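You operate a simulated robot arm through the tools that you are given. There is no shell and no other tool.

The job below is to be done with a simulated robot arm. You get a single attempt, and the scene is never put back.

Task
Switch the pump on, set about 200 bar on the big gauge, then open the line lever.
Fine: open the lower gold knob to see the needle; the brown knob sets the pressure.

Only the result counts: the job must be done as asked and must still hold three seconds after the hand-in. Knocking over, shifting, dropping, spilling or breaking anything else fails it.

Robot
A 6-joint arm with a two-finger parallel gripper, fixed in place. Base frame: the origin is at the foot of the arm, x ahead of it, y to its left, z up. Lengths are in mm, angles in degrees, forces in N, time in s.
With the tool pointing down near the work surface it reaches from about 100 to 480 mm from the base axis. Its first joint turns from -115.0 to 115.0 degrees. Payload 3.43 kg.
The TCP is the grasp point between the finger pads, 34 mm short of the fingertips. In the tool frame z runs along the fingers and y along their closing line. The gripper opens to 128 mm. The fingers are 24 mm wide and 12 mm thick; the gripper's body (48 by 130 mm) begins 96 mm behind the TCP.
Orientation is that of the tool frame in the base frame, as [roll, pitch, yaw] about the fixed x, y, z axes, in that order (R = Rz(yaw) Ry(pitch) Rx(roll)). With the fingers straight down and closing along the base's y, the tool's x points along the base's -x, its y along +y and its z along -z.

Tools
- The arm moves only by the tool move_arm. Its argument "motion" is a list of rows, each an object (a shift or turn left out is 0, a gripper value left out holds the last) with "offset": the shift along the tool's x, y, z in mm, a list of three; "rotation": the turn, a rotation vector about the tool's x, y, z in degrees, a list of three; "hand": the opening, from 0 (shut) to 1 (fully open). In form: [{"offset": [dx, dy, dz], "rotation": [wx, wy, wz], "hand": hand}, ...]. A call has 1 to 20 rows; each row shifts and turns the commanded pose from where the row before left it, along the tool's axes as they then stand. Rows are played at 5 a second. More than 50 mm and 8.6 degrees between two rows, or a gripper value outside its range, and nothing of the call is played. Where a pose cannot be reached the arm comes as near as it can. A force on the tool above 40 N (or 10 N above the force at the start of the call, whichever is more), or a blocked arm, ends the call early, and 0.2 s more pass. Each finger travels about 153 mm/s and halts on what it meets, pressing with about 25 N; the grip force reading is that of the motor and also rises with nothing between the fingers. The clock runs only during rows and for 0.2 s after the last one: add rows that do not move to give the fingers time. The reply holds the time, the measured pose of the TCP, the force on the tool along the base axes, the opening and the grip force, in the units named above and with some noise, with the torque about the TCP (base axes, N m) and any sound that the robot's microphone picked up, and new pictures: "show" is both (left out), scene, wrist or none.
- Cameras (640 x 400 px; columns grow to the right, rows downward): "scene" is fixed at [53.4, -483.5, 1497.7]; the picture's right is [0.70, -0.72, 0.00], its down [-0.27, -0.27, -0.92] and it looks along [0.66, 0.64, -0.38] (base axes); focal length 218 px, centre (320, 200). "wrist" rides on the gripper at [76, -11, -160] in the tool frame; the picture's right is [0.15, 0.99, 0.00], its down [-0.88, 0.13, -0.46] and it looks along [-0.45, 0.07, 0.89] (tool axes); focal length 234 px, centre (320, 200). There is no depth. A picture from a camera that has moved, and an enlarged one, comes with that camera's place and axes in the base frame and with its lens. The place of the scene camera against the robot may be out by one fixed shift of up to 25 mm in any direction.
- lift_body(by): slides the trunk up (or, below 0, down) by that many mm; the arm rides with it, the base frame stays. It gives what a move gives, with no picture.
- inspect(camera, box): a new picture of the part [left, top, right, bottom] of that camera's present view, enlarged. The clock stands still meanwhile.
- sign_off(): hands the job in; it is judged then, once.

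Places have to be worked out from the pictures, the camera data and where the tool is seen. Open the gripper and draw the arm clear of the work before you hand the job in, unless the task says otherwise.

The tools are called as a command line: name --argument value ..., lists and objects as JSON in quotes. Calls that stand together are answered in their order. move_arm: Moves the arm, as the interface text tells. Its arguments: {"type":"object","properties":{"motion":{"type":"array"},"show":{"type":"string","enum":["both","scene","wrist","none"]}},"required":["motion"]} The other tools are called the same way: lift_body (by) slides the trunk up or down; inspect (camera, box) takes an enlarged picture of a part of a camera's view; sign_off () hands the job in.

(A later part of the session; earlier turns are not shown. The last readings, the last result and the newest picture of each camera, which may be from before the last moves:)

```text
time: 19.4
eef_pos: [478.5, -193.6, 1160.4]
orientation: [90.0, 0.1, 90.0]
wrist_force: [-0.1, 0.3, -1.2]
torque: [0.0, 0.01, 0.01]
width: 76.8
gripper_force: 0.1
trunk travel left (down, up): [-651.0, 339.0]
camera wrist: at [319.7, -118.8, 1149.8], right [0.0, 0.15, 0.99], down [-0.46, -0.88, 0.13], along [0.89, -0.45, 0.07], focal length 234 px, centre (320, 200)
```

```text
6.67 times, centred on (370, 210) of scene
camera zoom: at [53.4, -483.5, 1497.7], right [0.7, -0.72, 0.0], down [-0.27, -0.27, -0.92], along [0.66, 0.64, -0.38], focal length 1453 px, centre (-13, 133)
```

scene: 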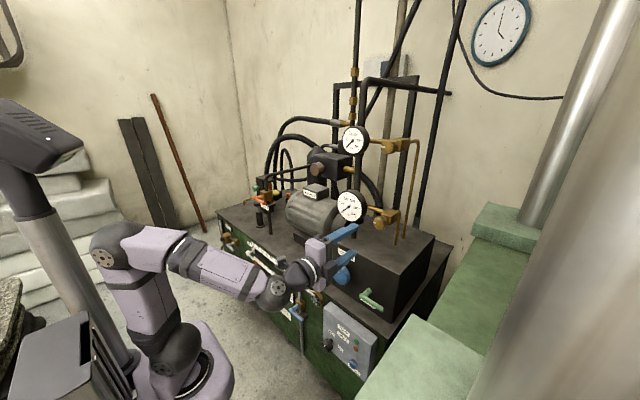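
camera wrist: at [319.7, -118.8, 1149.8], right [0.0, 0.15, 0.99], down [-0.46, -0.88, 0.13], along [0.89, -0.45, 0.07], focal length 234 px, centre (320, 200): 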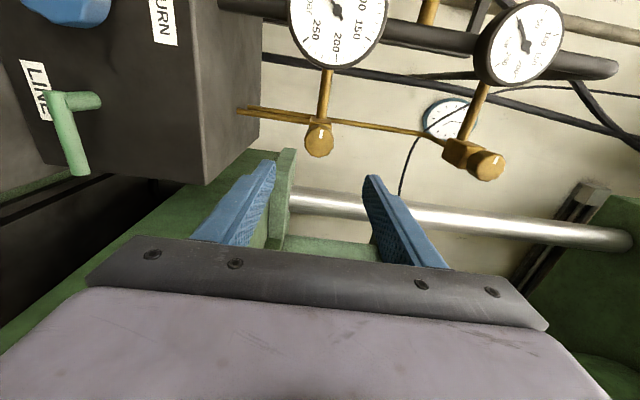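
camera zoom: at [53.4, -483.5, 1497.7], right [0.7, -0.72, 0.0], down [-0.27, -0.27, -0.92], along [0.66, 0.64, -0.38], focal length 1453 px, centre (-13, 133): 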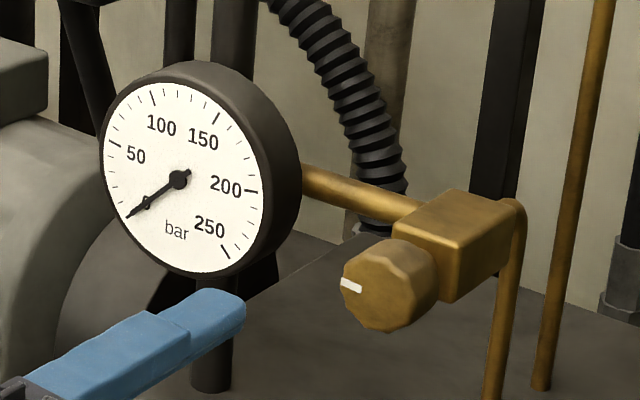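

The isolator's mark now lies horizontal like the upper one. Next is the pump switch: I estimate it near (512, −82, 560). I retract to x≈420, move to y≈−82 and then lower the trunk 480 mm for a closer look.

move_arm --motion '[{"offset": [0, 0, -45]}, {"offset": [30, 0, -13]}, {"offset": [42, 0, 0]}, {"offset": [40, 0, 0]}, {}]' --show "none"

lift_body --by -450

inspect --camera "wrist" --box '[0, 0, 640, 400]'

inspect --camera "scene" --box '[0, 0, 640, 400]'

```text
time: 20.6
eef_pos: [471.5, -143.6, 1128.4]
orientation: [90.0, 0.0, 89.9]
wrist_force: [0.7, 0.5, -0.3]
torque: [-0.02, 0.02, -0.02]
width: 76.9
gripper_force: 0.1
out of reach, approached as far as the arm can: row 2, 3, 4
trunk travel left (down, up): [-651.0, 339.0]
```

```text
refused: -450 is not a number from -400 to 400
```

```text
1.00 times, centred on (320, 200) of wrist (not enlarged: the box is as wide or as high as the picture)
camera zoom: at [312.2, -68.6, 1116.7], right [0.0, 0.15, 0.99], down [-0.46, -0.88, 0.13], along [0.89, -0.45, 0.07], focal length 234 px, centre (320, 200)
```

zoom: 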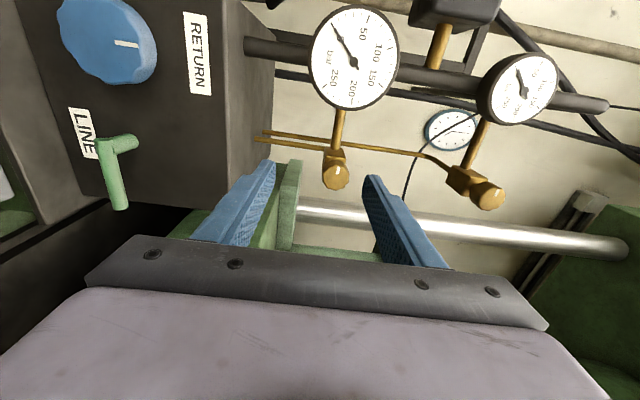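

```text
1.00 times, centred on (320, 200) of scene (not enlarged: the box is as wide or as high as the picture)
camera zoom: at [53.4, -483.5, 1497.7], right [0.7, -0.72, 0.0], down [-0.27, -0.27, -0.92], along [0.66, 0.64, -0.38], focal length 218 px, centre (320, 200)
```

zoom: 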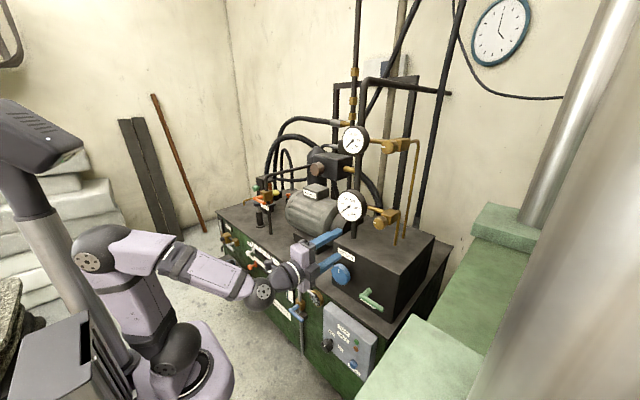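

With the tool horizontal the arm cannot fold closer than x≈470 at this height. I'll test whether it can retract further when the wrist is higher relative to the shoulder: up 80 mm, then back 40 mm and toward y≈−86.

move_arm --motion '[{"offset": [0, 40, 0]}, {"offset": [0, 40, 0]}, {"offset": [0, 10, -15]}, {"offset": [0, 10, -15]}, {"offset": [20, 0, 0]}, {"offset": [20, 0, 0]}, {"offset": [17, 0, 0]}, {}]' --show "scene"

```text
time: 22.4
eef_pos: [503.4, -148.1, 1207.6]
orientation: [90.0, 0.0, 90.0]
wrist_force: [0.1, 0.1, 0.6]
torque: [0.01, -0.02, 0.0]
width: 76.9
gripper_force: 0.1
out of reach, approached as far as the arm can: row 1, 2, 3, 4, 5, 6, 7
trunk travel left (down, up): [-651.0, 339.0]
```

scene: 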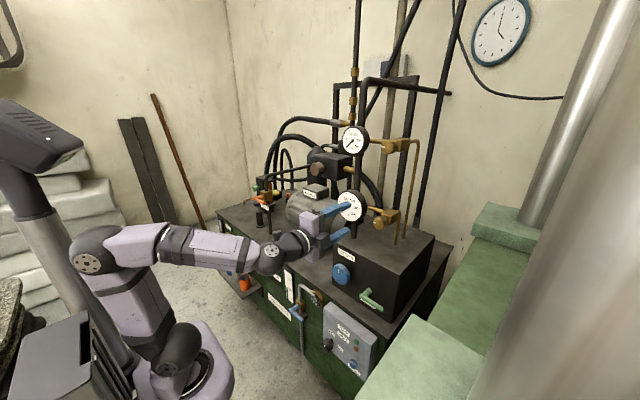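

The limit seems to be the upper arm leaning back, so closer reach comes with a lower wrist. I lower the trunk 300 mm (fingertips at x≈537, clear of the lever at 595) and then bring the tool down and back with the arm.

lift_body --by -300

move_arm --motion '[{"offset": [0, -40, -10]}, {"offset": [0, -40, -20]}, {"offset": [10, -30, -25]}, {"offset": [20, 0, -20]}, {"offset": [20, 0, 0]}, {}]' --show "both"

```text
time: 25.4
eef_pos: [503.2, -147.3, 908.6]
orientation: [90.0, 0.0, 89.9]
wrist_force: [0.1, 0.9, -0.2]
torque: [-0.01, -0.04, -0.02]
width: 76.9
gripper_force: 0.1
trunk travel left (down, up): [-351.0, 639.0]
```

```text
time: 26.8
eef_pos: [465.1, -129.7, 801.7]
orientation: [90.0, 0.1, 90.0]
wrist_force: [-0.9, -0.4, -0.3]
torque: [-0.01, 0.0, 0.0]
width: 76.5
gripper_force: 0.0
out of reach, approached as far as the arm can: row 3, 4, 5
trunk travel left (down, up): [-351.0, 639.0]
camera wrist: at [304.5, -54.0, 789.7], right [0.0, 0.15, 0.99], down [-0.46, -0.88, 0.13], along [0.89, -0.45, 0.07], focal length 234 px, centre (320, 200)
```

scene: 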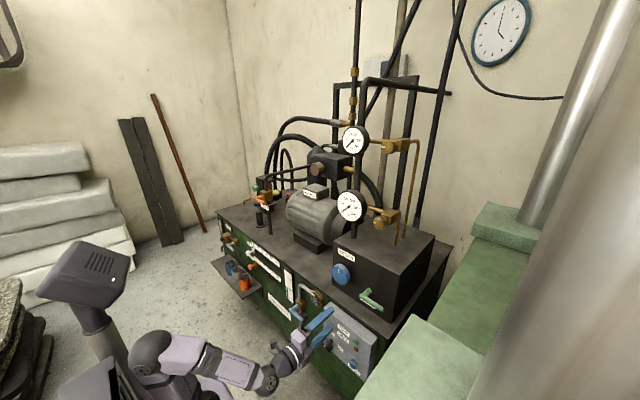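
wrist: 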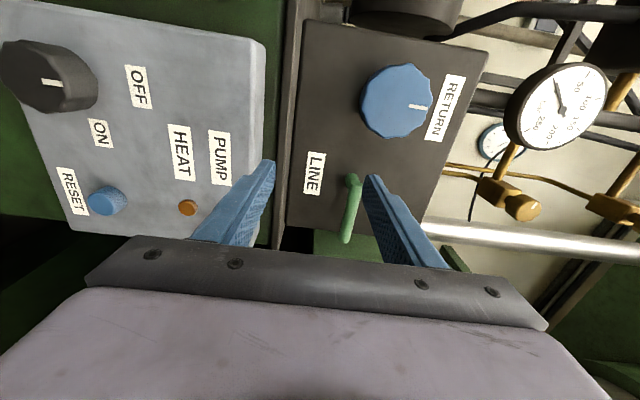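

The panel is now in clear view: the black switch with its mark at OFF (up), ON to the right. I zoom in to locate it precisely.

inspect --camera "wrist" --box '[0, 0, 280, 240]'

inspect --camera "scene" --box '[290, 290, 390, 390]'

```text
1.67 times, centred on (140, 120) of wrist
camera zoom: at [304.5, -54.0, 789.7], right [0.0, 0.15, 0.99], down [-0.46, -0.88, 0.13], along [0.89, -0.45, 0.07], focal length 390 px, centre (620, 333)
```

zoom: 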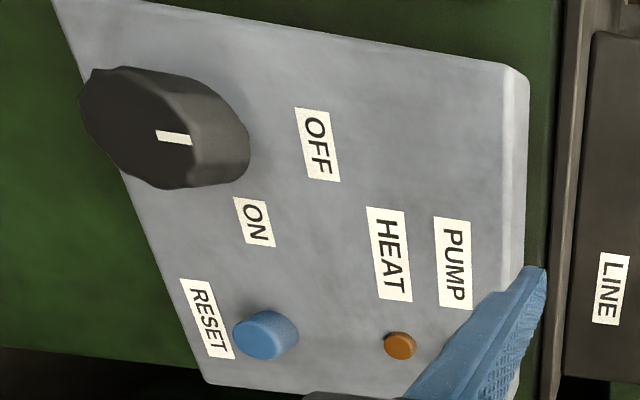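

```text
4.00 times, centred on (340, 340) of scene
camera zoom: at [53.4, -483.5, 1497.7], right [0.7, -0.72, 0.0], down [-0.27, -0.27, -0.92], along [0.66, 0.64, -0.38], focal length 872 px, centre (240, -360)
```

zoom: 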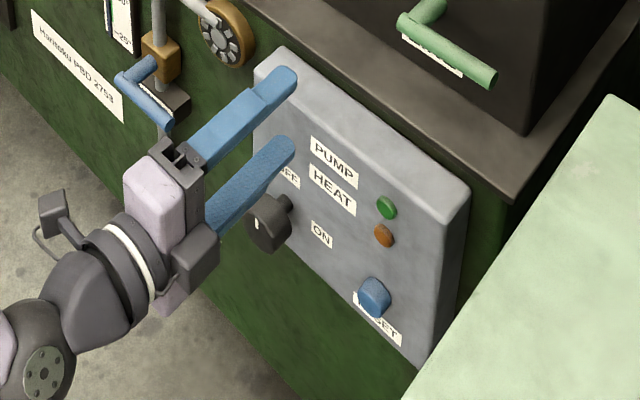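

Estimate for the switch: face centre ≈ (503, −84, 580), diameter ≈45 mm. I lower to z≈720 staying back, then retract to x≈430 before going lower.

move_arm --motion '[{"offset": [0, -40, -5]}, {"offset": [0, -40, -15]}, {"offset": [0, 0, -20]}, {"offset": [20, 0, 0]}, {"offset": [20, 0, 0]}, {}]' --show "both"

```text
time: 28.2
eef_pos: [480.6, -147.3, 751.9]
orientation: [90.0, 0.1, 90.0]
wrist_force: [0.3, 0.4, 0.8]
torque: [0.03, -0.05, -0.03]
width: 77.0
gripper_force: 0.1
out of reach, approached as far as the arm can: row 1, 2, 3, 4, 5
trunk travel left (down, up): [-351.0, 639.0]
camera wrist: at [321.0, -71.7, 741.6], right [0.0, 0.15, 0.99], down [-0.46, -0.88, 0.13], along [0.89, -0.45, 0.07], focal length 234 px, centre (320, 200)
```

scene: 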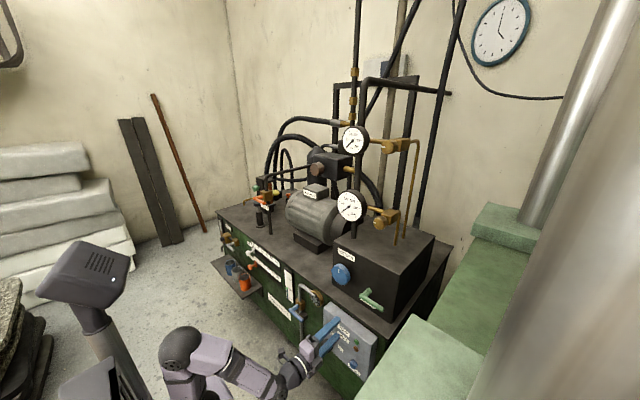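
wrist: 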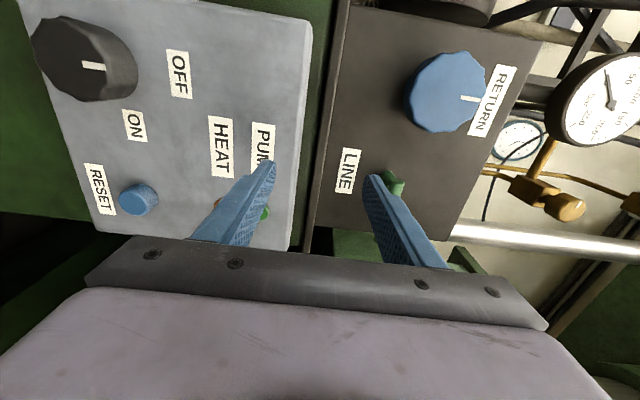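

The elbow fold limit (~296 mm from the shoulder) blocks retreat here; with the wrist ~210 mm below the shoulder I can get closer. I raise the trunk 250 mm into free space, and will lower the tool relative to the shoulder there.

lift_body --by 250

move_arm --motion '[{"offset": [0, -20, 15]}, {"offset": [0, -40, 5]}, {"offset": [0, -40, 0]}, {"offset": [0, -40, 0]}, {"offset": [0, -40, 0]}, {"offset": [0, -40, 0]}, {"offset": [0, -40, 0]}, {}]' --show "both"

```text
time: 30.8
eef_pos: [480.3, -147.4, 1003.3]
orientation: [89.9, 0.1, 90.0]
wrist_force: [0.0, 0.5, -0.8]
torque: [0.01, 0.01, -0.01]
width: 76.7
gripper_force: 0.0
trunk travel left (down, up): [-601.0, 389.0]
```

```text
time: 32.6
eef_pos: [498.1, -147.8, 742.1]
orientation: [89.9, 0.0, 90.0]
wrist_force: [-0.4, 0.6, 0.5]
torque: [-0.01, 0.04, -0.01]
width: 76.9
gripper_force: 0.1
trunk travel left (down, up): [-601.0, 389.0]
camera wrist: at [338.5, -71.8, 730.6], right [0.0, 0.15, 0.99], down [-0.46, -0.88, 0.13], along [0.89, -0.45, 0.07], focal length 234 px, centre (320, 200)
```

scene: 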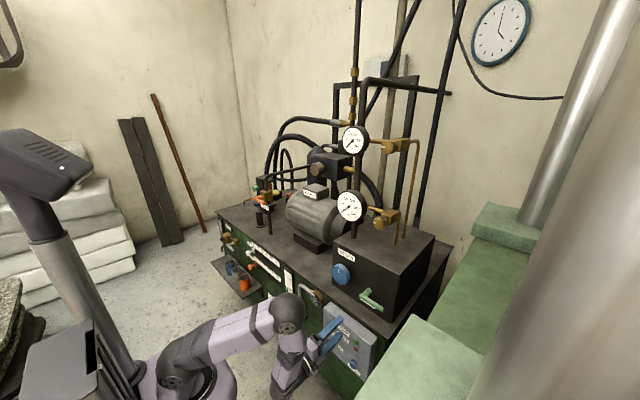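
wrist: 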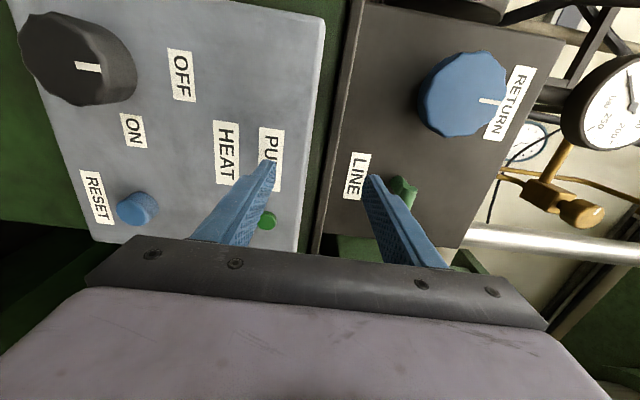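

That works: the wrist is now ~183 mm below the shoulder. I now retract to x≈440 and shift to y≈−84.

move_arm --motion '[{"offset": [0, -20, -20]}, {"offset": [0, -10, -20]}, {"offset": [0, 0, -20]}, {"offset": [20, 0, 0]}, {"offset": [22, 0, 0]}, {"offset": [22, 0, 0]}, {}]' --show "both"

```text
time: 34.2
eef_pos: [443.2, -90.4, 714.9]
orientation: [90.2, 0.0, 90.3]
wrist_force: [0.1, 0.6, 1.1]
torque: [0.01, -0.01, 0.0]
width: 77.1
gripper_force: 0.1
out of reach, approached as far as the arm can: row 6
trunk travel left (down, up): [-601.0, 389.0]
camera wrist: at [283.0, -16.3, 704.4], right [0.0, 0.15, 0.99], down [-0.45, -0.88, 0.13], along [0.89, -0.45, 0.06], focal length 234 px, centre (320, 200)
```

scene: 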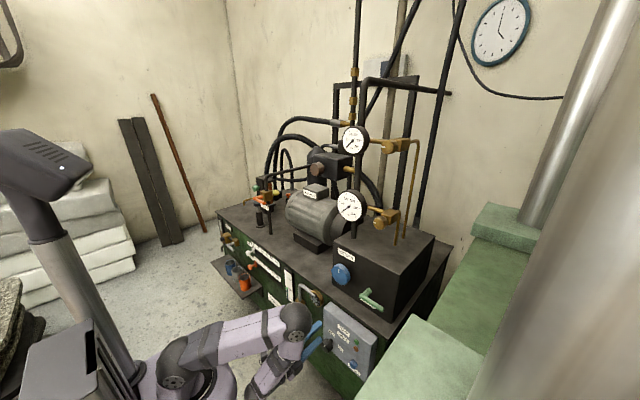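
wrist: 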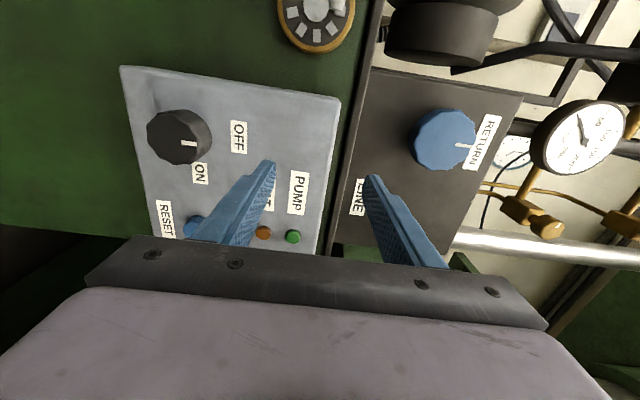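

I'm at (443, −90, 715) with tips at x≈477, ahead of the switch face. I lower the trunk 125 mm to bring the tool level with the switch.

lift_body --by -125

inspect --camera "wrist" --box '[0, 0, 640, 400]'

inspect --camera "wrist" --box '[220, 90, 420, 230]'

inspect --camera "scene" --box '[290, 280, 390, 390]'

```text
time: 35.7
eef_pos: [443.2, -91.2, 590.3]
orientation: [90.2, 0.0, 90.2]
wrist_force: [-1.5, 0.5, 0.1]
torque: [-0.02, -0.01, 0.01]
width: 76.8
gripper_force: 0.0
trunk travel left (down, up): [-476.0, 514.0]
```

```text
1.00 times, centred on (320, 200) of wrist (not enlarged: the box is as wide or as high as the picture)
camera zoom: at [282.9, -16.5, 579.4], right [0.0, 0.15, 0.99], down [-0.45, -0.88, 0.13], along [0.89, -0.45, 0.06], focal length 234 px, centre (320, 200)
```

zoom: 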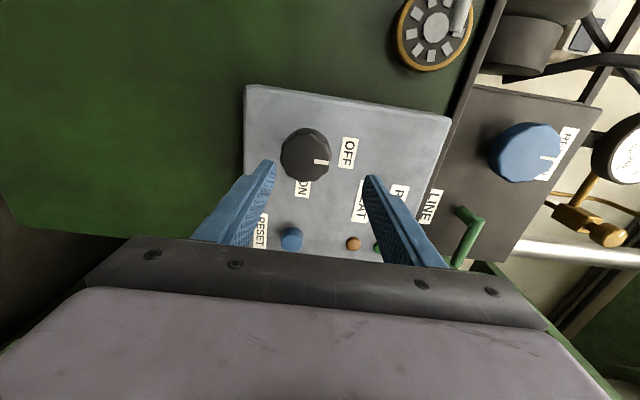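

```text
2.86 times, centred on (320, 160) of wrist
camera zoom: at [282.9, -16.5, 579.4], right [0.0, 0.15, 0.99], down [-0.45, -0.88, 0.13], along [0.89, -0.45, 0.06], focal length 669 px, centre (320, 314)
```

zoom: 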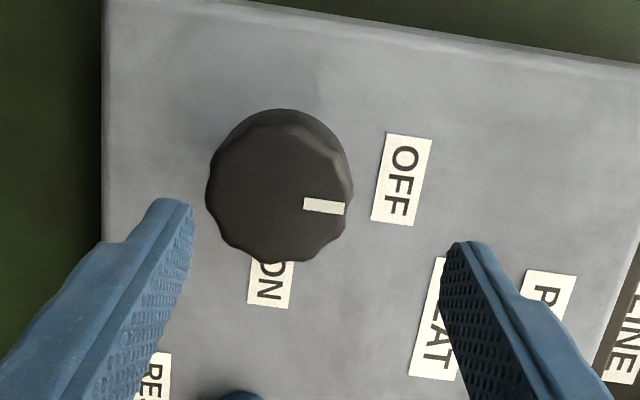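

```text
3.64 times, centred on (340, 335) of scene
camera zoom: at [53.4, -483.5, 1497.7], right [0.7, -0.72, 0.0], down [-0.27, -0.27, -0.92], along [0.66, 0.64, -0.38], focal length 793 px, centre (247, -291)
```

zoom: 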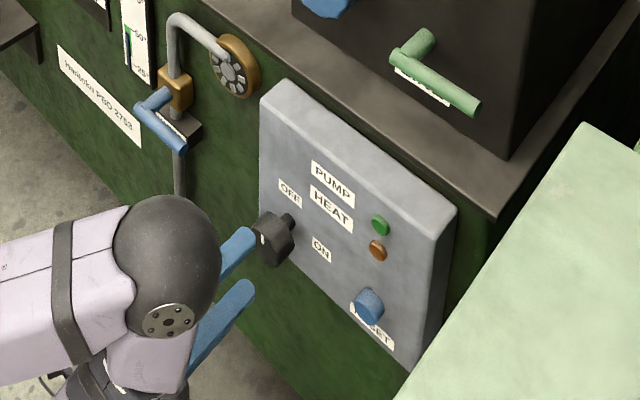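

Switch refined: axis y≈−87.5, z≈573, face x≈513, diameter ≈50 mm; ON is a quarter-turn clockwise from OFF. I align and advance so the fingers straddle it.

move_arm --motion '[{"offset": [3.7, -17, 0]}, {"offset": [0, 0, 20]}, {"offset": [0, 0, 20]}, {"offset": [0, 0, 12]}, {}]' --show "wrist"

inspect --camera "wrist" --box '[220, 90, 420, 230]'

inspect --camera "scene" --box '[290, 280, 390, 390]'

```text
time: 36.9
eef_pos: [495.8, -91.1, 573.6]
orientation: [90.2, 0.0, 90.3]
wrist_force: [-0.2, 0.9, 0.2]
torque: [0.0, -0.01, 0.0]
width: 76.6
gripper_force: 0.0
out of reach, approached as far as the arm can: row 1
trunk travel left (down, up): [-476.0, 514.0]
camera wrist: at [335.9, -16.5, 562.5], right [0.0, 0.15, 0.99], down [-0.45, -0.88, 0.13], along [0.89, -0.45, 0.06], focal length 234 px, centre (320, 200)
```

wrist: 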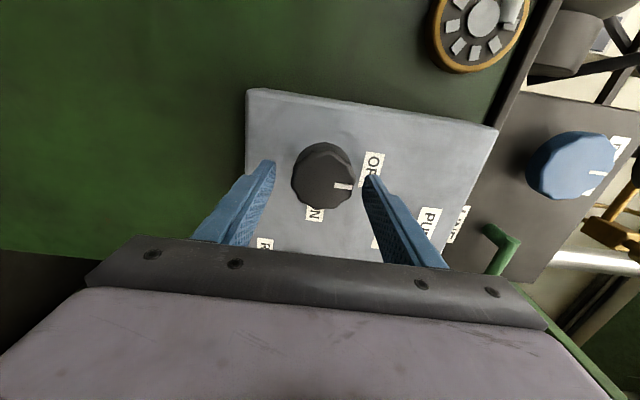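

```text
2.86 times, centred on (320, 160) of wrist
camera zoom: at [335.9, -16.5, 562.5], right [0.0, 0.15, 0.99], down [-0.45, -0.88, 0.13], along [0.89, -0.45, 0.06], focal length 669 px, centre (320, 314)
```

zoom: 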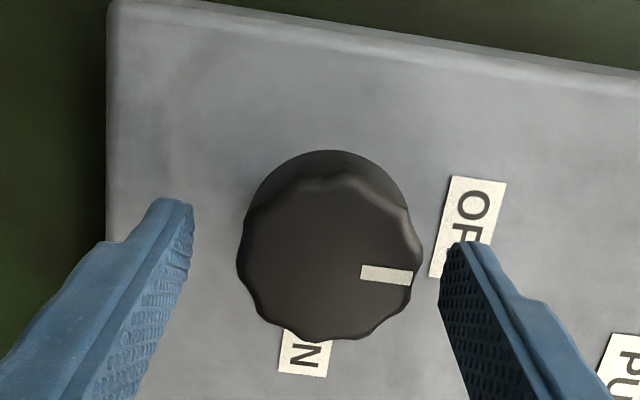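

```text
3.64 times, centred on (340, 335) of scene
camera zoom: at [53.4, -483.5, 1497.7], right [0.7, -0.72, 0.0], down [-0.27, -0.27, -0.92], along [0.66, 0.64, -0.38], focal length 793 px, centre (247, -291)
```

zoom: 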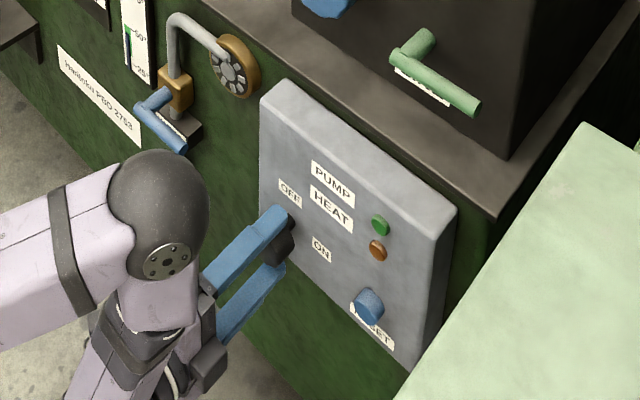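

Face at x≈516, axis (y −88.6, z 574). I correct y by 2.5 mm, go 5 mm deeper (about 19 mm of overlap) and close the fingers.

move_arm --motion '[{"offset": [2.5, 0.4, 5]}, {}, {"hand": 0.25}, {"hand": 0.25}, {"hand": 0.25}]' --show "wrist"

```text
time: 38.1
eef_pos: [498.9, -88.3, 574.8]
orientation: [90.1, 0.0, 90.3]
wrist_force: [1.5, -0.2, 4.4]
torque: [0.0, -0.46, -0.1]
width: 49.6
gripper_force: 45.5
trunk travel left (down, up): [-476.0, 514.0]
camera wrist: at [340.4, -13.9, 563.6], right [0.0, 0.15, 0.99], down [-0.45, -0.88, 0.13], along [0.89, -0.45, 0.07], focal length 234 px, centre (320, 200)
```

wrist: 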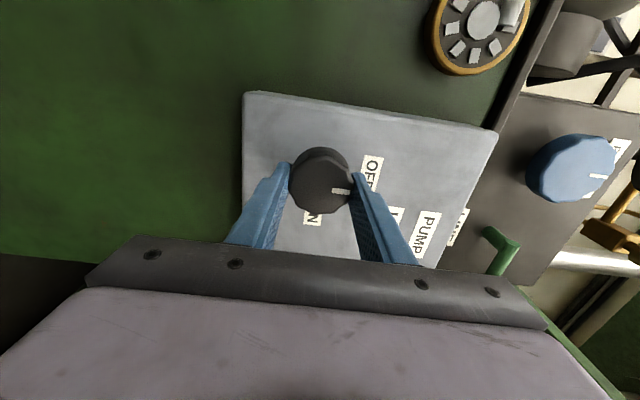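

The switch is gripped at 49.6 mm. I turn it clockwise (positive about tool z) 48° first.

move_arm --motion '[{"offset": [0, 0.8, 0]}, {"rotation": [0, 0, 6]}, {"rotation": [0, 0, 6]}, {"rotation": [0, 0, 6]}, {"rotation": [0, 0, 6]}, {"rotation": [0, 0, 6]}, {"rotation": [0, 0, 6]}, {"rotation": [0, 0, 6]}, {"rotation": [0, 0, 6]}]' --show "both"

```text
time: 40.1
eef_pos: [499.8, -88.1, 572.3]
orientation: [90.9, -48.2, 89.6]
wrist_force: [-16.0, -0.7, -21.5]
torque: [-0.06, -1.06, -0.31]
width: 49.9
gripper_force: 44.6
trunk travel left (down, up): [-476.0, 514.0]
camera wrist: at [341.2, -29.6, 623.1], right [0.01, -0.64, 0.77], down [-0.46, -0.69, -0.56], along [0.89, -0.35, -0.3], focal length 234 px, centre (320, 200)
```

scene: 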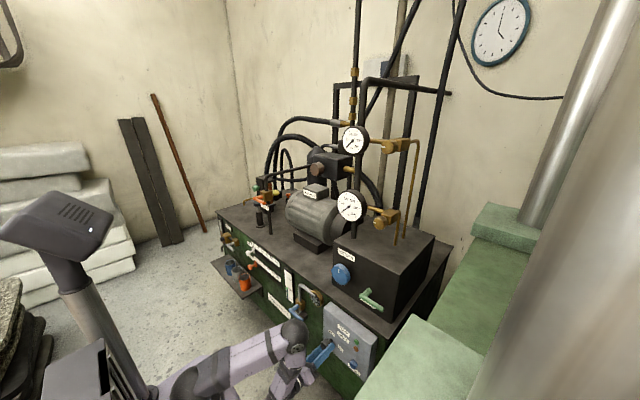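
wrist: 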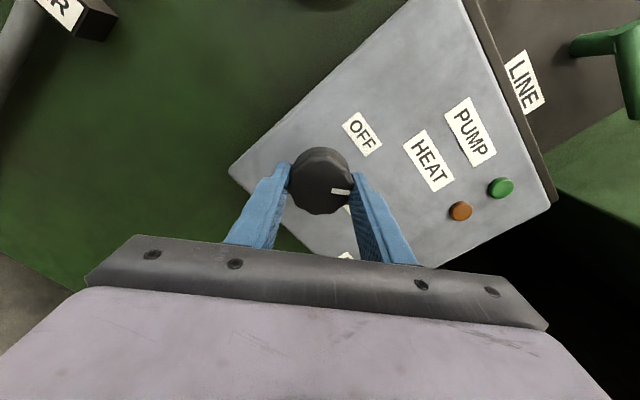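

The switch follows the grip; the side load has grown to ~27 N so I ease the tool slightly down and back, then turn the remaining 42°.

move_arm --motion '[{"offset": [-1.8, -1.6, -2]}, {}, {"rotation": [0, 0, 6]}, {"rotation": [0, 0, 6]}, {"rotation": [0, 0, 6]}, {"rotation": [0, 0, 6]}, {"rotation": [0, 0, 6]}]' --show "wrist"

inspect --camera "scene" --box '[290, 280, 390, 390]'

```text
time: 41.7
eef_pos: [500.0, -85.3, 571.8]
orientation: [91.9, -78.0, 88.6]
wrist_force: [12.3, 16.1, -13.2]
torque: [-0.09, -0.67, -0.47]
width: 49.8
gripper_force: 44.8
trunk travel left (down, up): [-476.0, 514.0]
camera wrist: at [341.1, -61.0, 644.3], right [0.01, -0.94, 0.35], down [-0.46, -0.31, -0.83], along [0.89, -0.15, -0.43], focal length 234 px, centre (320, 200)
```

wrist: 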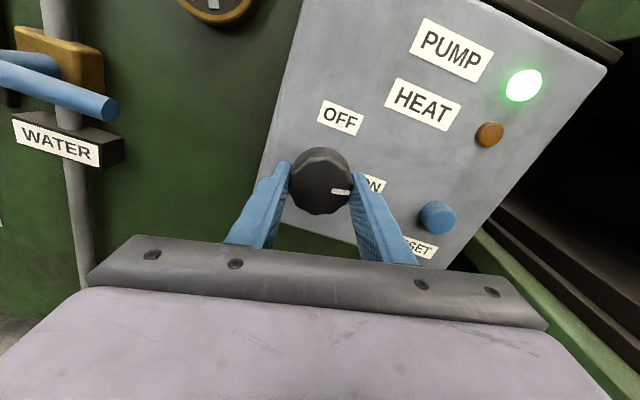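

```text
3.64 times, centred on (340, 335) of scene
camera zoom: at [53.4, -483.5, 1497.7], right [0.7, -0.72, 0.0], down [-0.27, -0.27, -0.92], along [0.66, 0.64, -0.38], focal length 793 px, centre (247, -291)
```

zoom: 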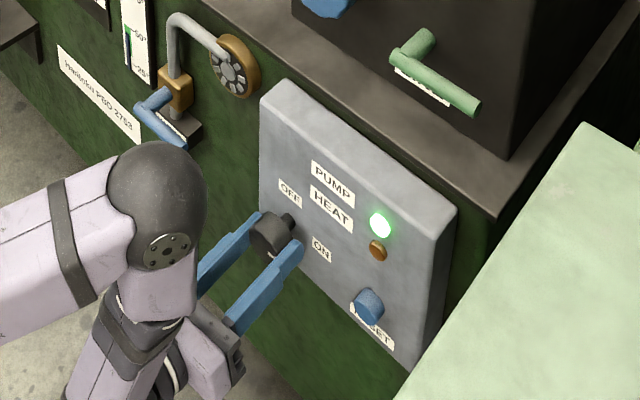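

The green PUMP lamp is lit. I relieve the side load and finish the quarter-turn, so the switch sits fully at ON.

move_arm --motion '[{"offset": [-1.0, -2.2, 1]}, {}, {"rotation": [0, 0, 6]}, {"rotation": [0, 0, 6]}, {}]' --show "wrist"

inspect --camera "scene" --box '[330, 180, 410, 240]'

inspect --camera "wrist" --box '[260, 80, 460, 270]'

```text
time: 42.9
eef_pos: [500.2, -84.4, 570.8]
orientation: [169.2, -89.9, 11.0]
wrist_force: [0.2, 12.2, -1.0]
torque: [-0.39, -1.32, -0.66]
width: 49.6
gripper_force: 44.5
trunk travel left (down, up): [-476.0, 514.0]
camera wrist: at [340.8, -75.0, 647.4], right [0.01, -0.99, 0.15], down [-0.46, -0.13, -0.88], along [0.89, -0.06, -0.45], focal length 234 px, centre (320, 200)
```

wrist: 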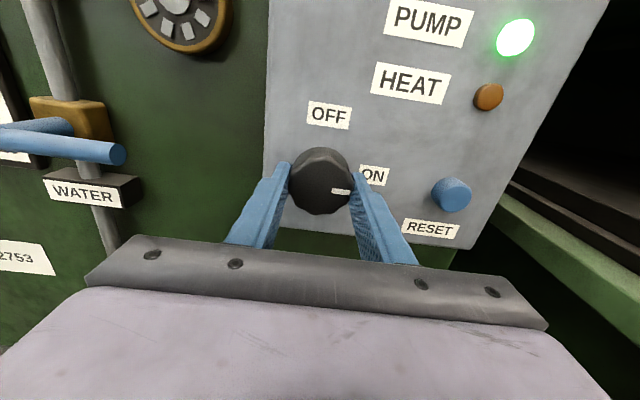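

```text
6.67 times, centred on (370, 210) of scene
camera zoom: at [53.4, -483.5, 1497.7], right [0.7, -0.72, 0.0], down [-0.27, -0.27, -0.92], along [0.66, 0.64, -0.38], focal length 1453 px, centre (-13, 133)
```

zoom: 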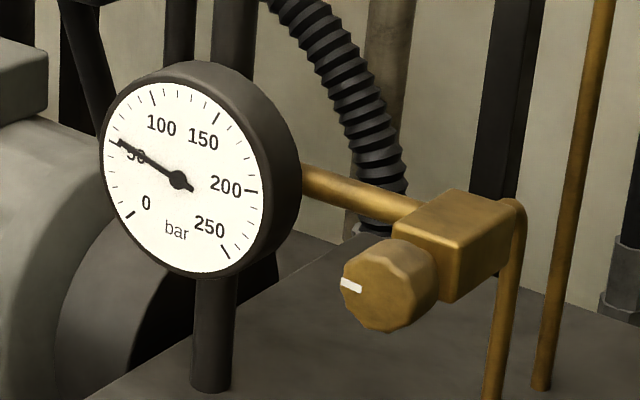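

```text
2.11 times, centred on (360, 175) of wrist
camera zoom: at [340.8, -75.0, 647.4], right [0.01, -0.99, 0.15], down [-0.46, -0.13, -0.88], along [0.89, -0.06, -0.45], focal length 493 px, centre (236, 253)
```

zoom: 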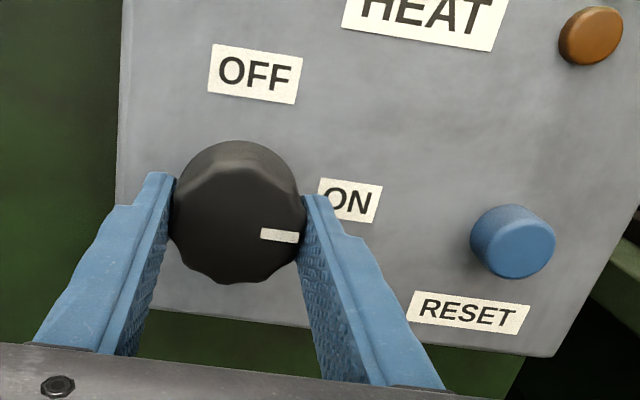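

The switch is at ON, the PUMP lamp glows and the big gauge reads about 50 bar. I open the fingers and back straight out, then check the thermometer.

move_arm --motion '[{"hand": 0.6}, {"hand": 0.6}, {"hand": 0.6}, {"offset": [0, 0, -15]}, {"offset": [0, 0, -20]}, {"offset": [0, 0, -20]}, {}]' --show "both"

inspect --camera "scene" --box '[270, 250, 330, 320]'

inspect --camera "scene" --box '[334, 186, 368, 226]'

```text
time: 44.5
eef_pos: [446.6, -90.7, 571.4]
orientation: [178.1, -89.5, 2.3]
wrist_force: [0.2, -0.6, -0.1]
torque: [-0.02, -0.01, 0.0]
width: 76.7
gripper_force: 0.0
out of reach, approached as far as the arm can: row 6
trunk travel left (down, up): [-476.0, 514.0]
camera wrist: at [288.7, -80.8, 648.7], right [0.01, -0.99, 0.15], down [-0.46, -0.13, -0.88], along [0.89, -0.06, -0.46], focal length 234 px, centre (320, 200)
```

scene: 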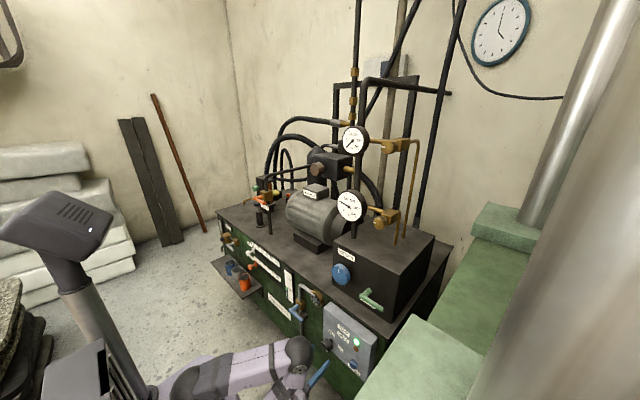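
wrist: 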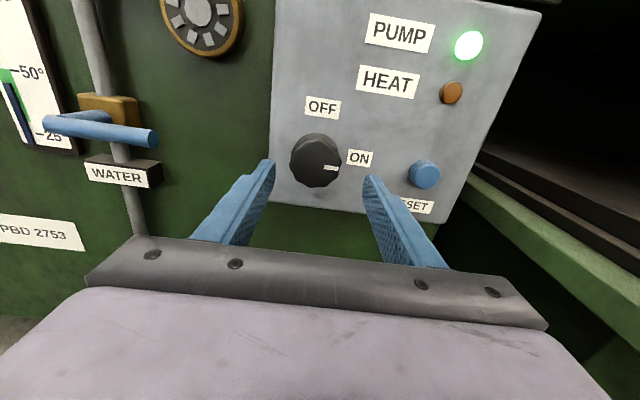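

```text
5.71 times, centred on (300, 285) of scene
camera zoom: at [53.4, -483.5, 1497.7], right [0.7, -0.72, 0.0], down [-0.27, -0.27, -0.92], along [0.66, 0.64, -0.38], focal length 1246 px, centre (434, -286)
```

zoom: 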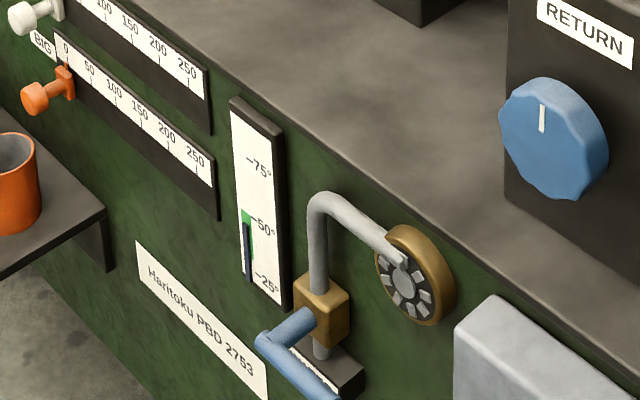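

```text
10.00 times, centred on (351, 206) of scene
camera zoom: at [53.4, -483.5, 1497.7], right [0.7, -0.72, 0.0], down [-0.27, -0.27, -0.92], along [0.66, 0.64, -0.38], focal length 2180 px, centre (10, 140)
```

zoom: 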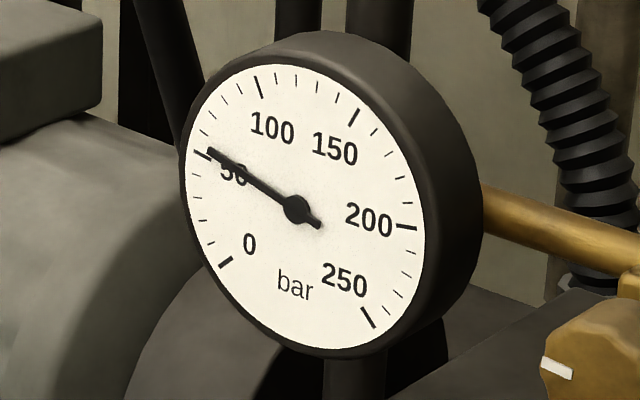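

Pump on, gauge ≈53 bar, temperature still within the green band. Now up to the brown knob: I raise the trunk 400 mm from this retracted position.

lift_body --by 400

move_arm --motion '[{"offset": [40, 0, 20]}, {"offset": [40, 0, 20]}, {"offset": [40, -30, 20]}, {"offset": [40, -40, 10]}, {"offset": [40, -40, 0]}, {"offset": [40, -40, 0]}, {"offset": [40, -40, 0]}, {"offset": [30, 0, 0]}, {}]' --show "both"

```text
time: 48.4
eef_pos: [449.1, -89.3, 972.7]
orientation: [178.2, -89.6, 2.3]
wrist_force: [0.3, -0.2, 0.0]
torque: [0.02, 0.02, 0.0]
width: 77.2
gripper_force: 0.1
trunk travel left (down, up): [-876.0, 114.0]
```

```text
refused: row 3 steps farther than a row can; nothing moved
```

I redo the path with smaller steps (each under 50 mm).

move_arm --motion '[{"offset": [35, 0, 25]}, {"offset": [35, 0, 25]}, {"offset": [35, -25, 20]}, {"offset": [32, -32, 0]}, {"offset": [32, -32, 0]}, {"offset": [32, -32, 0]}, {"offset": [32, -32, 0]}, {"offset": [32, -32, 0]}, {"offset": [32, 0, 0]}, {}]' --show "both"

```text
time: 50.5
eef_pos: [537.7, -47.2, 1267.1]
orientation: [-177.0, -89.4, -2.4]
wrist_force: [1.3, 0.1, -0.1]
torque: [0.02, -0.01, 0.02]
width: 76.8
gripper_force: 0.0
out of reach, approached as far as the arm can: row 4, 5, 6, 7, 8
trunk travel left (down, up): [-876.0, 114.0]
camera wrist: at [380.7, -38.1, 1344.8], right [0.01, -0.99, 0.15], down [-0.46, -0.14, -0.88], along [0.89, -0.06, -0.46], focal length 234 px, centre (320, 200)
```

scene: 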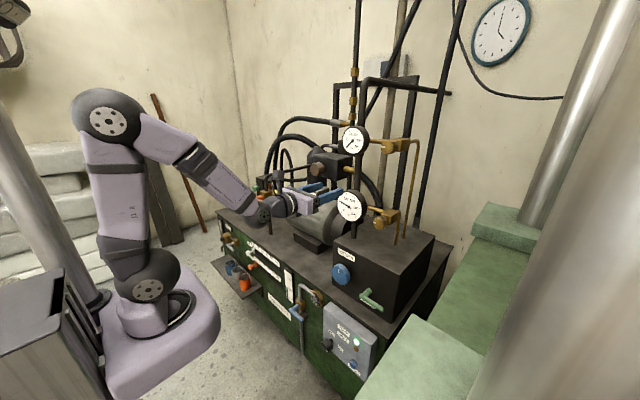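
wrist: 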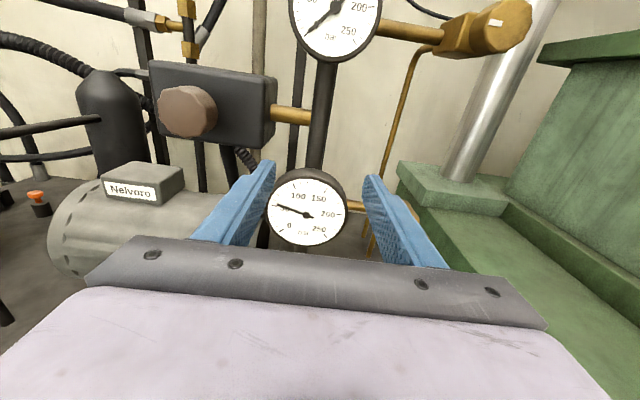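

The brown knob's face appears at ≈ (641, 98, 1291). I move to in front of it at x≈560.

move_arm --motion '[{"offset": [8, -20, 22]}, {"offset": [8, -42, 0]}, {"offset": [8, -42, 0]}, {"offset": [0, -41, 0]}, {}]' --show "both"

inspect --camera "wrist" --box '[240, 90, 400, 210]'

inspect --camera "scene" --box '[270, 130, 370, 230]'

```text
time: 51.8
eef_pos: [545.9, -30.8, 1316.1]
orientation: [-179.6, -89.3, 1.1]
wrist_force: [-0.3, -0.2, 0.4]
torque: [-0.01, -0.02, -0.03]
width: 76.8
gripper_force: 0.1
out of reach, approached as far as the arm can: row 1, 2, 3, 4
trunk travel left (down, up): [-876.0, 114.0]
camera wrist: at [386.8, -24.5, 1393.2], right [0.03, -0.99, 0.15], down [-0.46, -0.14, -0.87], along [0.89, -0.04, -0.46], focal length 234 px, centre (320, 200)
```

scene: 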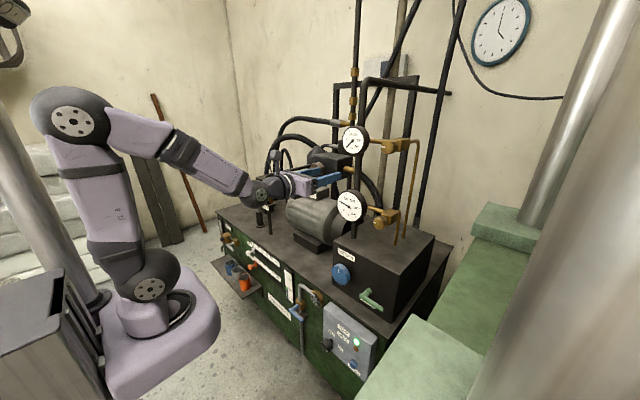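
wrist: 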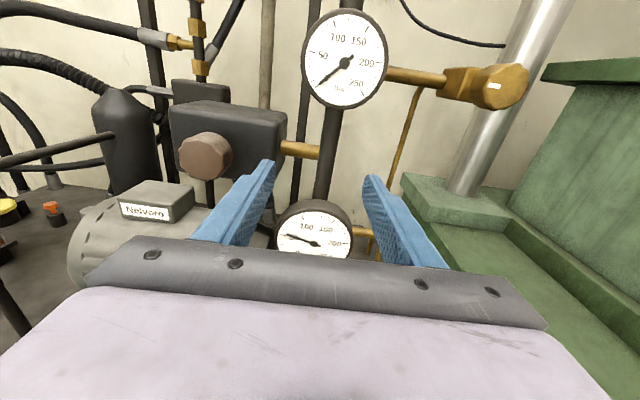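

```text
3.33 times, centred on (320, 150) of wrist
camera zoom: at [386.8, -24.5, 1393.2], right [0.03, -0.99, 0.15], down [-0.46, -0.14, -0.87], along [0.89, -0.04, -0.46], focal length 781 px, centre (320, 367)
```

zoom: 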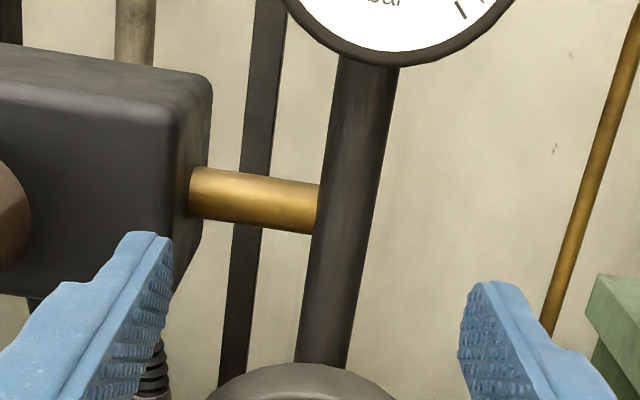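

```text
4.00 times, centred on (320, 180) of scene
camera zoom: at [53.4, -483.5, 1497.7], right [0.7, -0.72, 0.0], down [-0.27, -0.27, -0.92], along [0.66, 0.64, -0.38], focal length 872 px, centre (320, 280)
```

zoom: 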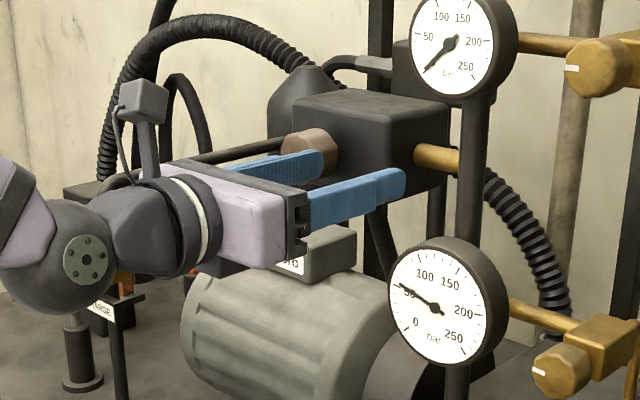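

The arm stalls near y≈−31: I suspect the forearm-roll joint is at its limit because I pitched up on the wrong side of the wrist singularity. I'll go back to −y, pitch the tool down to vertical again, and then pitch up in the y≈0 plane so that positive y is reachable.

move_arm --motion '[{"offset": [-10, 45, -10]}, {"offset": [-10, 45, -10]}, {"offset": [-10, 45, -10]}, {"offset": [-8, 0, -9], "rotation": [0, -8.18, 0]}, {"offset": [-9.2, 0, -7.8], "rotation": [0, -8.18, 0]}, {"offset": [-10.2, 0, -6.4], "rotation": [0, -8.18, 0]}, {"offset": [-11, 0, -4.9], "rotation": [0, -8.18, 0]}, {"offset": [-11.6, 0, -3.25], "rotation": [0, -8.18, 0]}, {"offset": [-11.9, 0, -1.6], "rotation": [0, -8.18, 0]}, {"offset": [-12, 0, 0.15], "rotation": [0, -8.18, 0]}, {"offset": [-11.9, 0, 1.9], "rotation": [0, -8.18, 0]}, {"offset": [-11.5, 0, 3.5], "rotation": [0, -8.18, 0]}, {"offset": [-10.9, 0, 5.1], "rotation": [0, -8.18, 0]}, {"offset": [-10, 0, 6.6], "rotation": [0, -8.18, 0]}, {}]' --show "both"

inspect --camera "scene" --box '[270, 250, 330, 320]'

```text
time: 55.0
eef_pos: [413.9, -163.6, 1198.6]
orientation: [179.9, 0.5, 0.5]
wrist_force: [-0.4, 0.0, 0.0]
torque: [0.01, -0.02, -0.04]
width: 76.7
gripper_force: 0.1
trunk travel left (down, up): [-876.0, 114.0]
camera wrist: at [491.0, -150.9, 1357.3], right [0.15, -0.99, 0.0], down [-0.88, -0.14, 0.46], along [-0.46, -0.07, -0.89], focal length 234 px, centre (320, 200)
```

scene: 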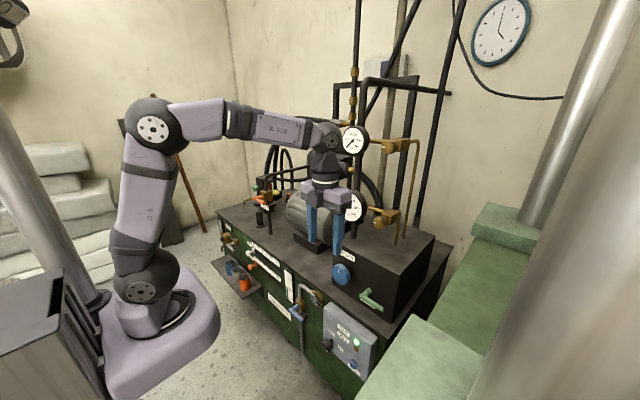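
wrist: 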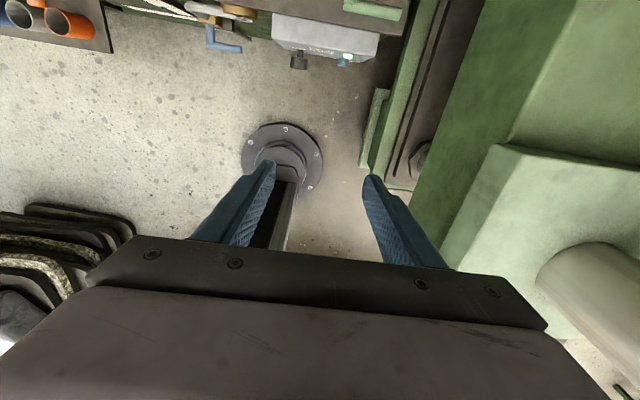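

```text
5.71 times, centred on (300, 285) of scene
camera zoom: at [53.4, -483.5, 1497.7], right [0.7, -0.72, 0.0], down [-0.27, -0.27, -0.92], along [0.66, 0.64, -0.38], focal length 1246 px, centre (434, -286)
```

zoom: 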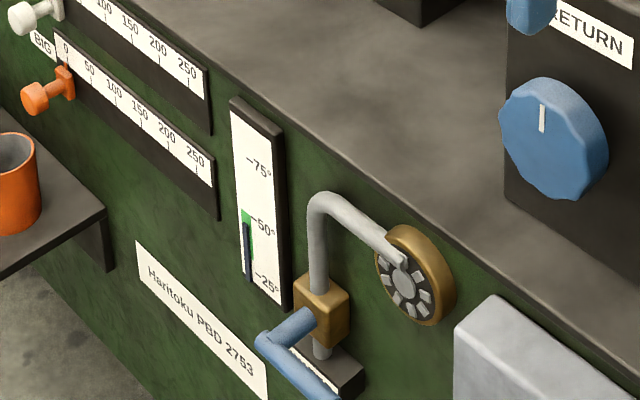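

That went smoothly with no reach flags; the temperature is unchanged. Now I move to y≈0 with the tool vertical.

move_arm --motion '[{"offset": [-3, -41, 0]}, {"offset": [-3, -41, 0]}, {"offset": [-4, -41, 0]}, {"offset": [-4, -41, 0], "rotation": [0, 0, 0.5]}, {}]' --show "none"

move_arm --motion '[{"offset": [14.5, 0, -8.3], "rotation": [0, 8.18, 0]}, {"offset": [15.5, 0, -6.2], "rotation": [0, 8.18, 0]}, {"offset": [16.2, 0, -3.9], "rotation": [0, 8.18, 0]}, {"offset": [16.6, 0, -1.5], "rotation": [0, 8.18, 0]}, {"offset": [16.7, 0, 0.85], "rotation": [0, 8.18, 0]}, {"offset": [16.4, 0, 3.2], "rotation": [0, 8.18, 0]}, {"offset": [15.8, 0, 5.5], "rotation": [0, 8.18, 0]}, {"offset": [14.8, 0, 7.7], "rotation": [0, 8.18, 0]}, {"offset": [13.6, 0, 9.7], "rotation": [0, 8.18, 0]}, {"offset": [12, 0, 11.6], "rotation": [0, 8.18, 0]}, {"offset": [10.3, 0, 13.2], "rotation": [0, 8.18, 0]}, {}]' --show "both"

```text
time: 56.1
eef_pos: [396.3, -38.4, 1198.8]
orientation: [-179.5, 0.3, 0.6]
wrist_force: [-0.5, 0.1, 0.1]
torque: [-0.01, 0.03, 0.02]
width: 76.6
gripper_force: 0.1
out of reach, approached as far as the arm can: row 4
trunk travel left (down, up): [-876.0, 114.0]
```

```text
time: 58.8
eef_pos: [547.3, -22.4, 1277.7]
orientation: [-166.2, -84.8, -11.3]
wrist_force: [-0.9, 0.0, -0.1]
torque: [0.0, -0.03, 0.02]
width: 76.8
gripper_force: 0.0
out of reach, approached as far as the arm can: row 8, 9
trunk travel left (down, up): [-876.0, 114.0]
camera wrist: at [395.4, -20.1, 1367.8], right [0.06, -0.99, 0.12], down [-0.53, -0.13, -0.84], along [0.85, -0.02, -0.53], focal length 234 px, centre (320, 200)
```

scene: 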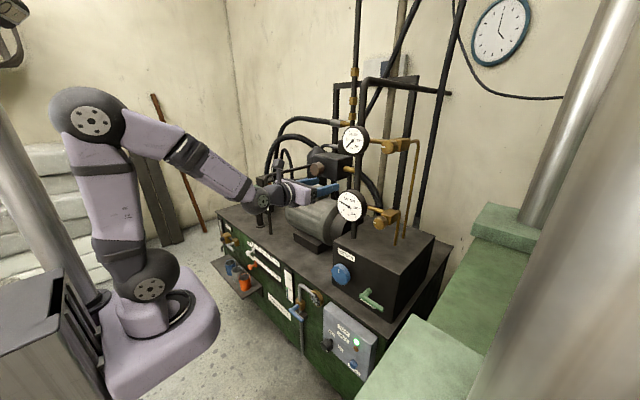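
wrist: 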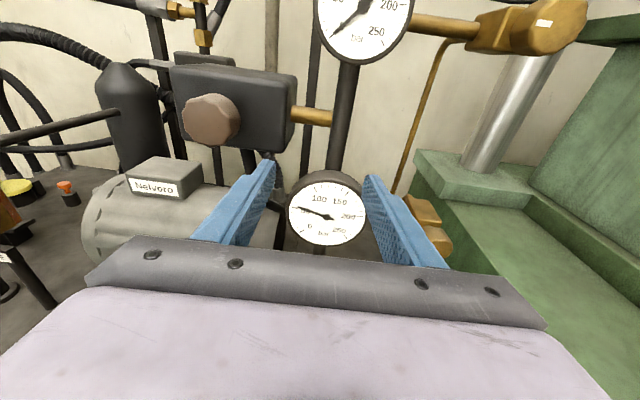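

Even with the tool vertical it stalled at the same azimuth, so it is the last joint (roll) that is at its limit, not the wrist branch. I straighten the tool and roll it back −90° (camera to the +y side), which frees that joint.

move_arm --motion '[{"rotation": [0, 0, -8]}, {"rotation": [-2.5, 5.1, 0]}, {"rotation": [0, 0, -8]}, {"rotation": [0, 0, -8]}, {"rotation": [0, 0, -8]}, {"rotation": [0, 0, -8]}, {"rotation": [0, 0, -8]}, {"rotation": [0, 0, -8]}, {"rotation": [0, 0, -8]}, {"rotation": [0, 0, -8]}, {"rotation": [0, 0, -8]}, {"rotation": [0, 0, -8]}, {}]' --show "scene"

```text
time: 61.5
eef_pos: [544.3, -44.9, 1281.5]
orientation: [89.8, -3.0, 91.0]
wrist_force: [0.7, -0.3, 0.8]
torque: [-0.02, -0.02, 0.01]
width: 77.0
gripper_force: 0.1
out of reach, approached as far as the arm can: row 2
trunk travel left (down, up): [-876.0, 114.0]
```

scene: 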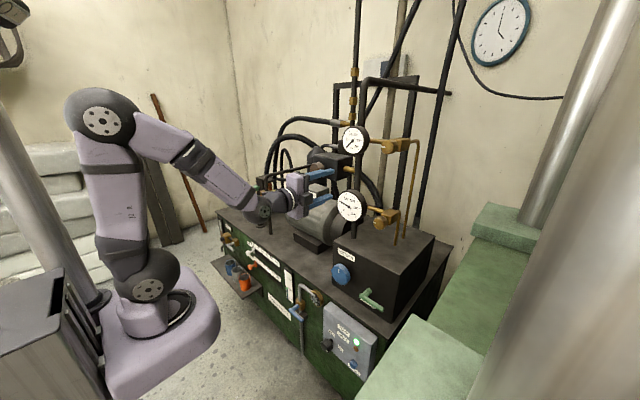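

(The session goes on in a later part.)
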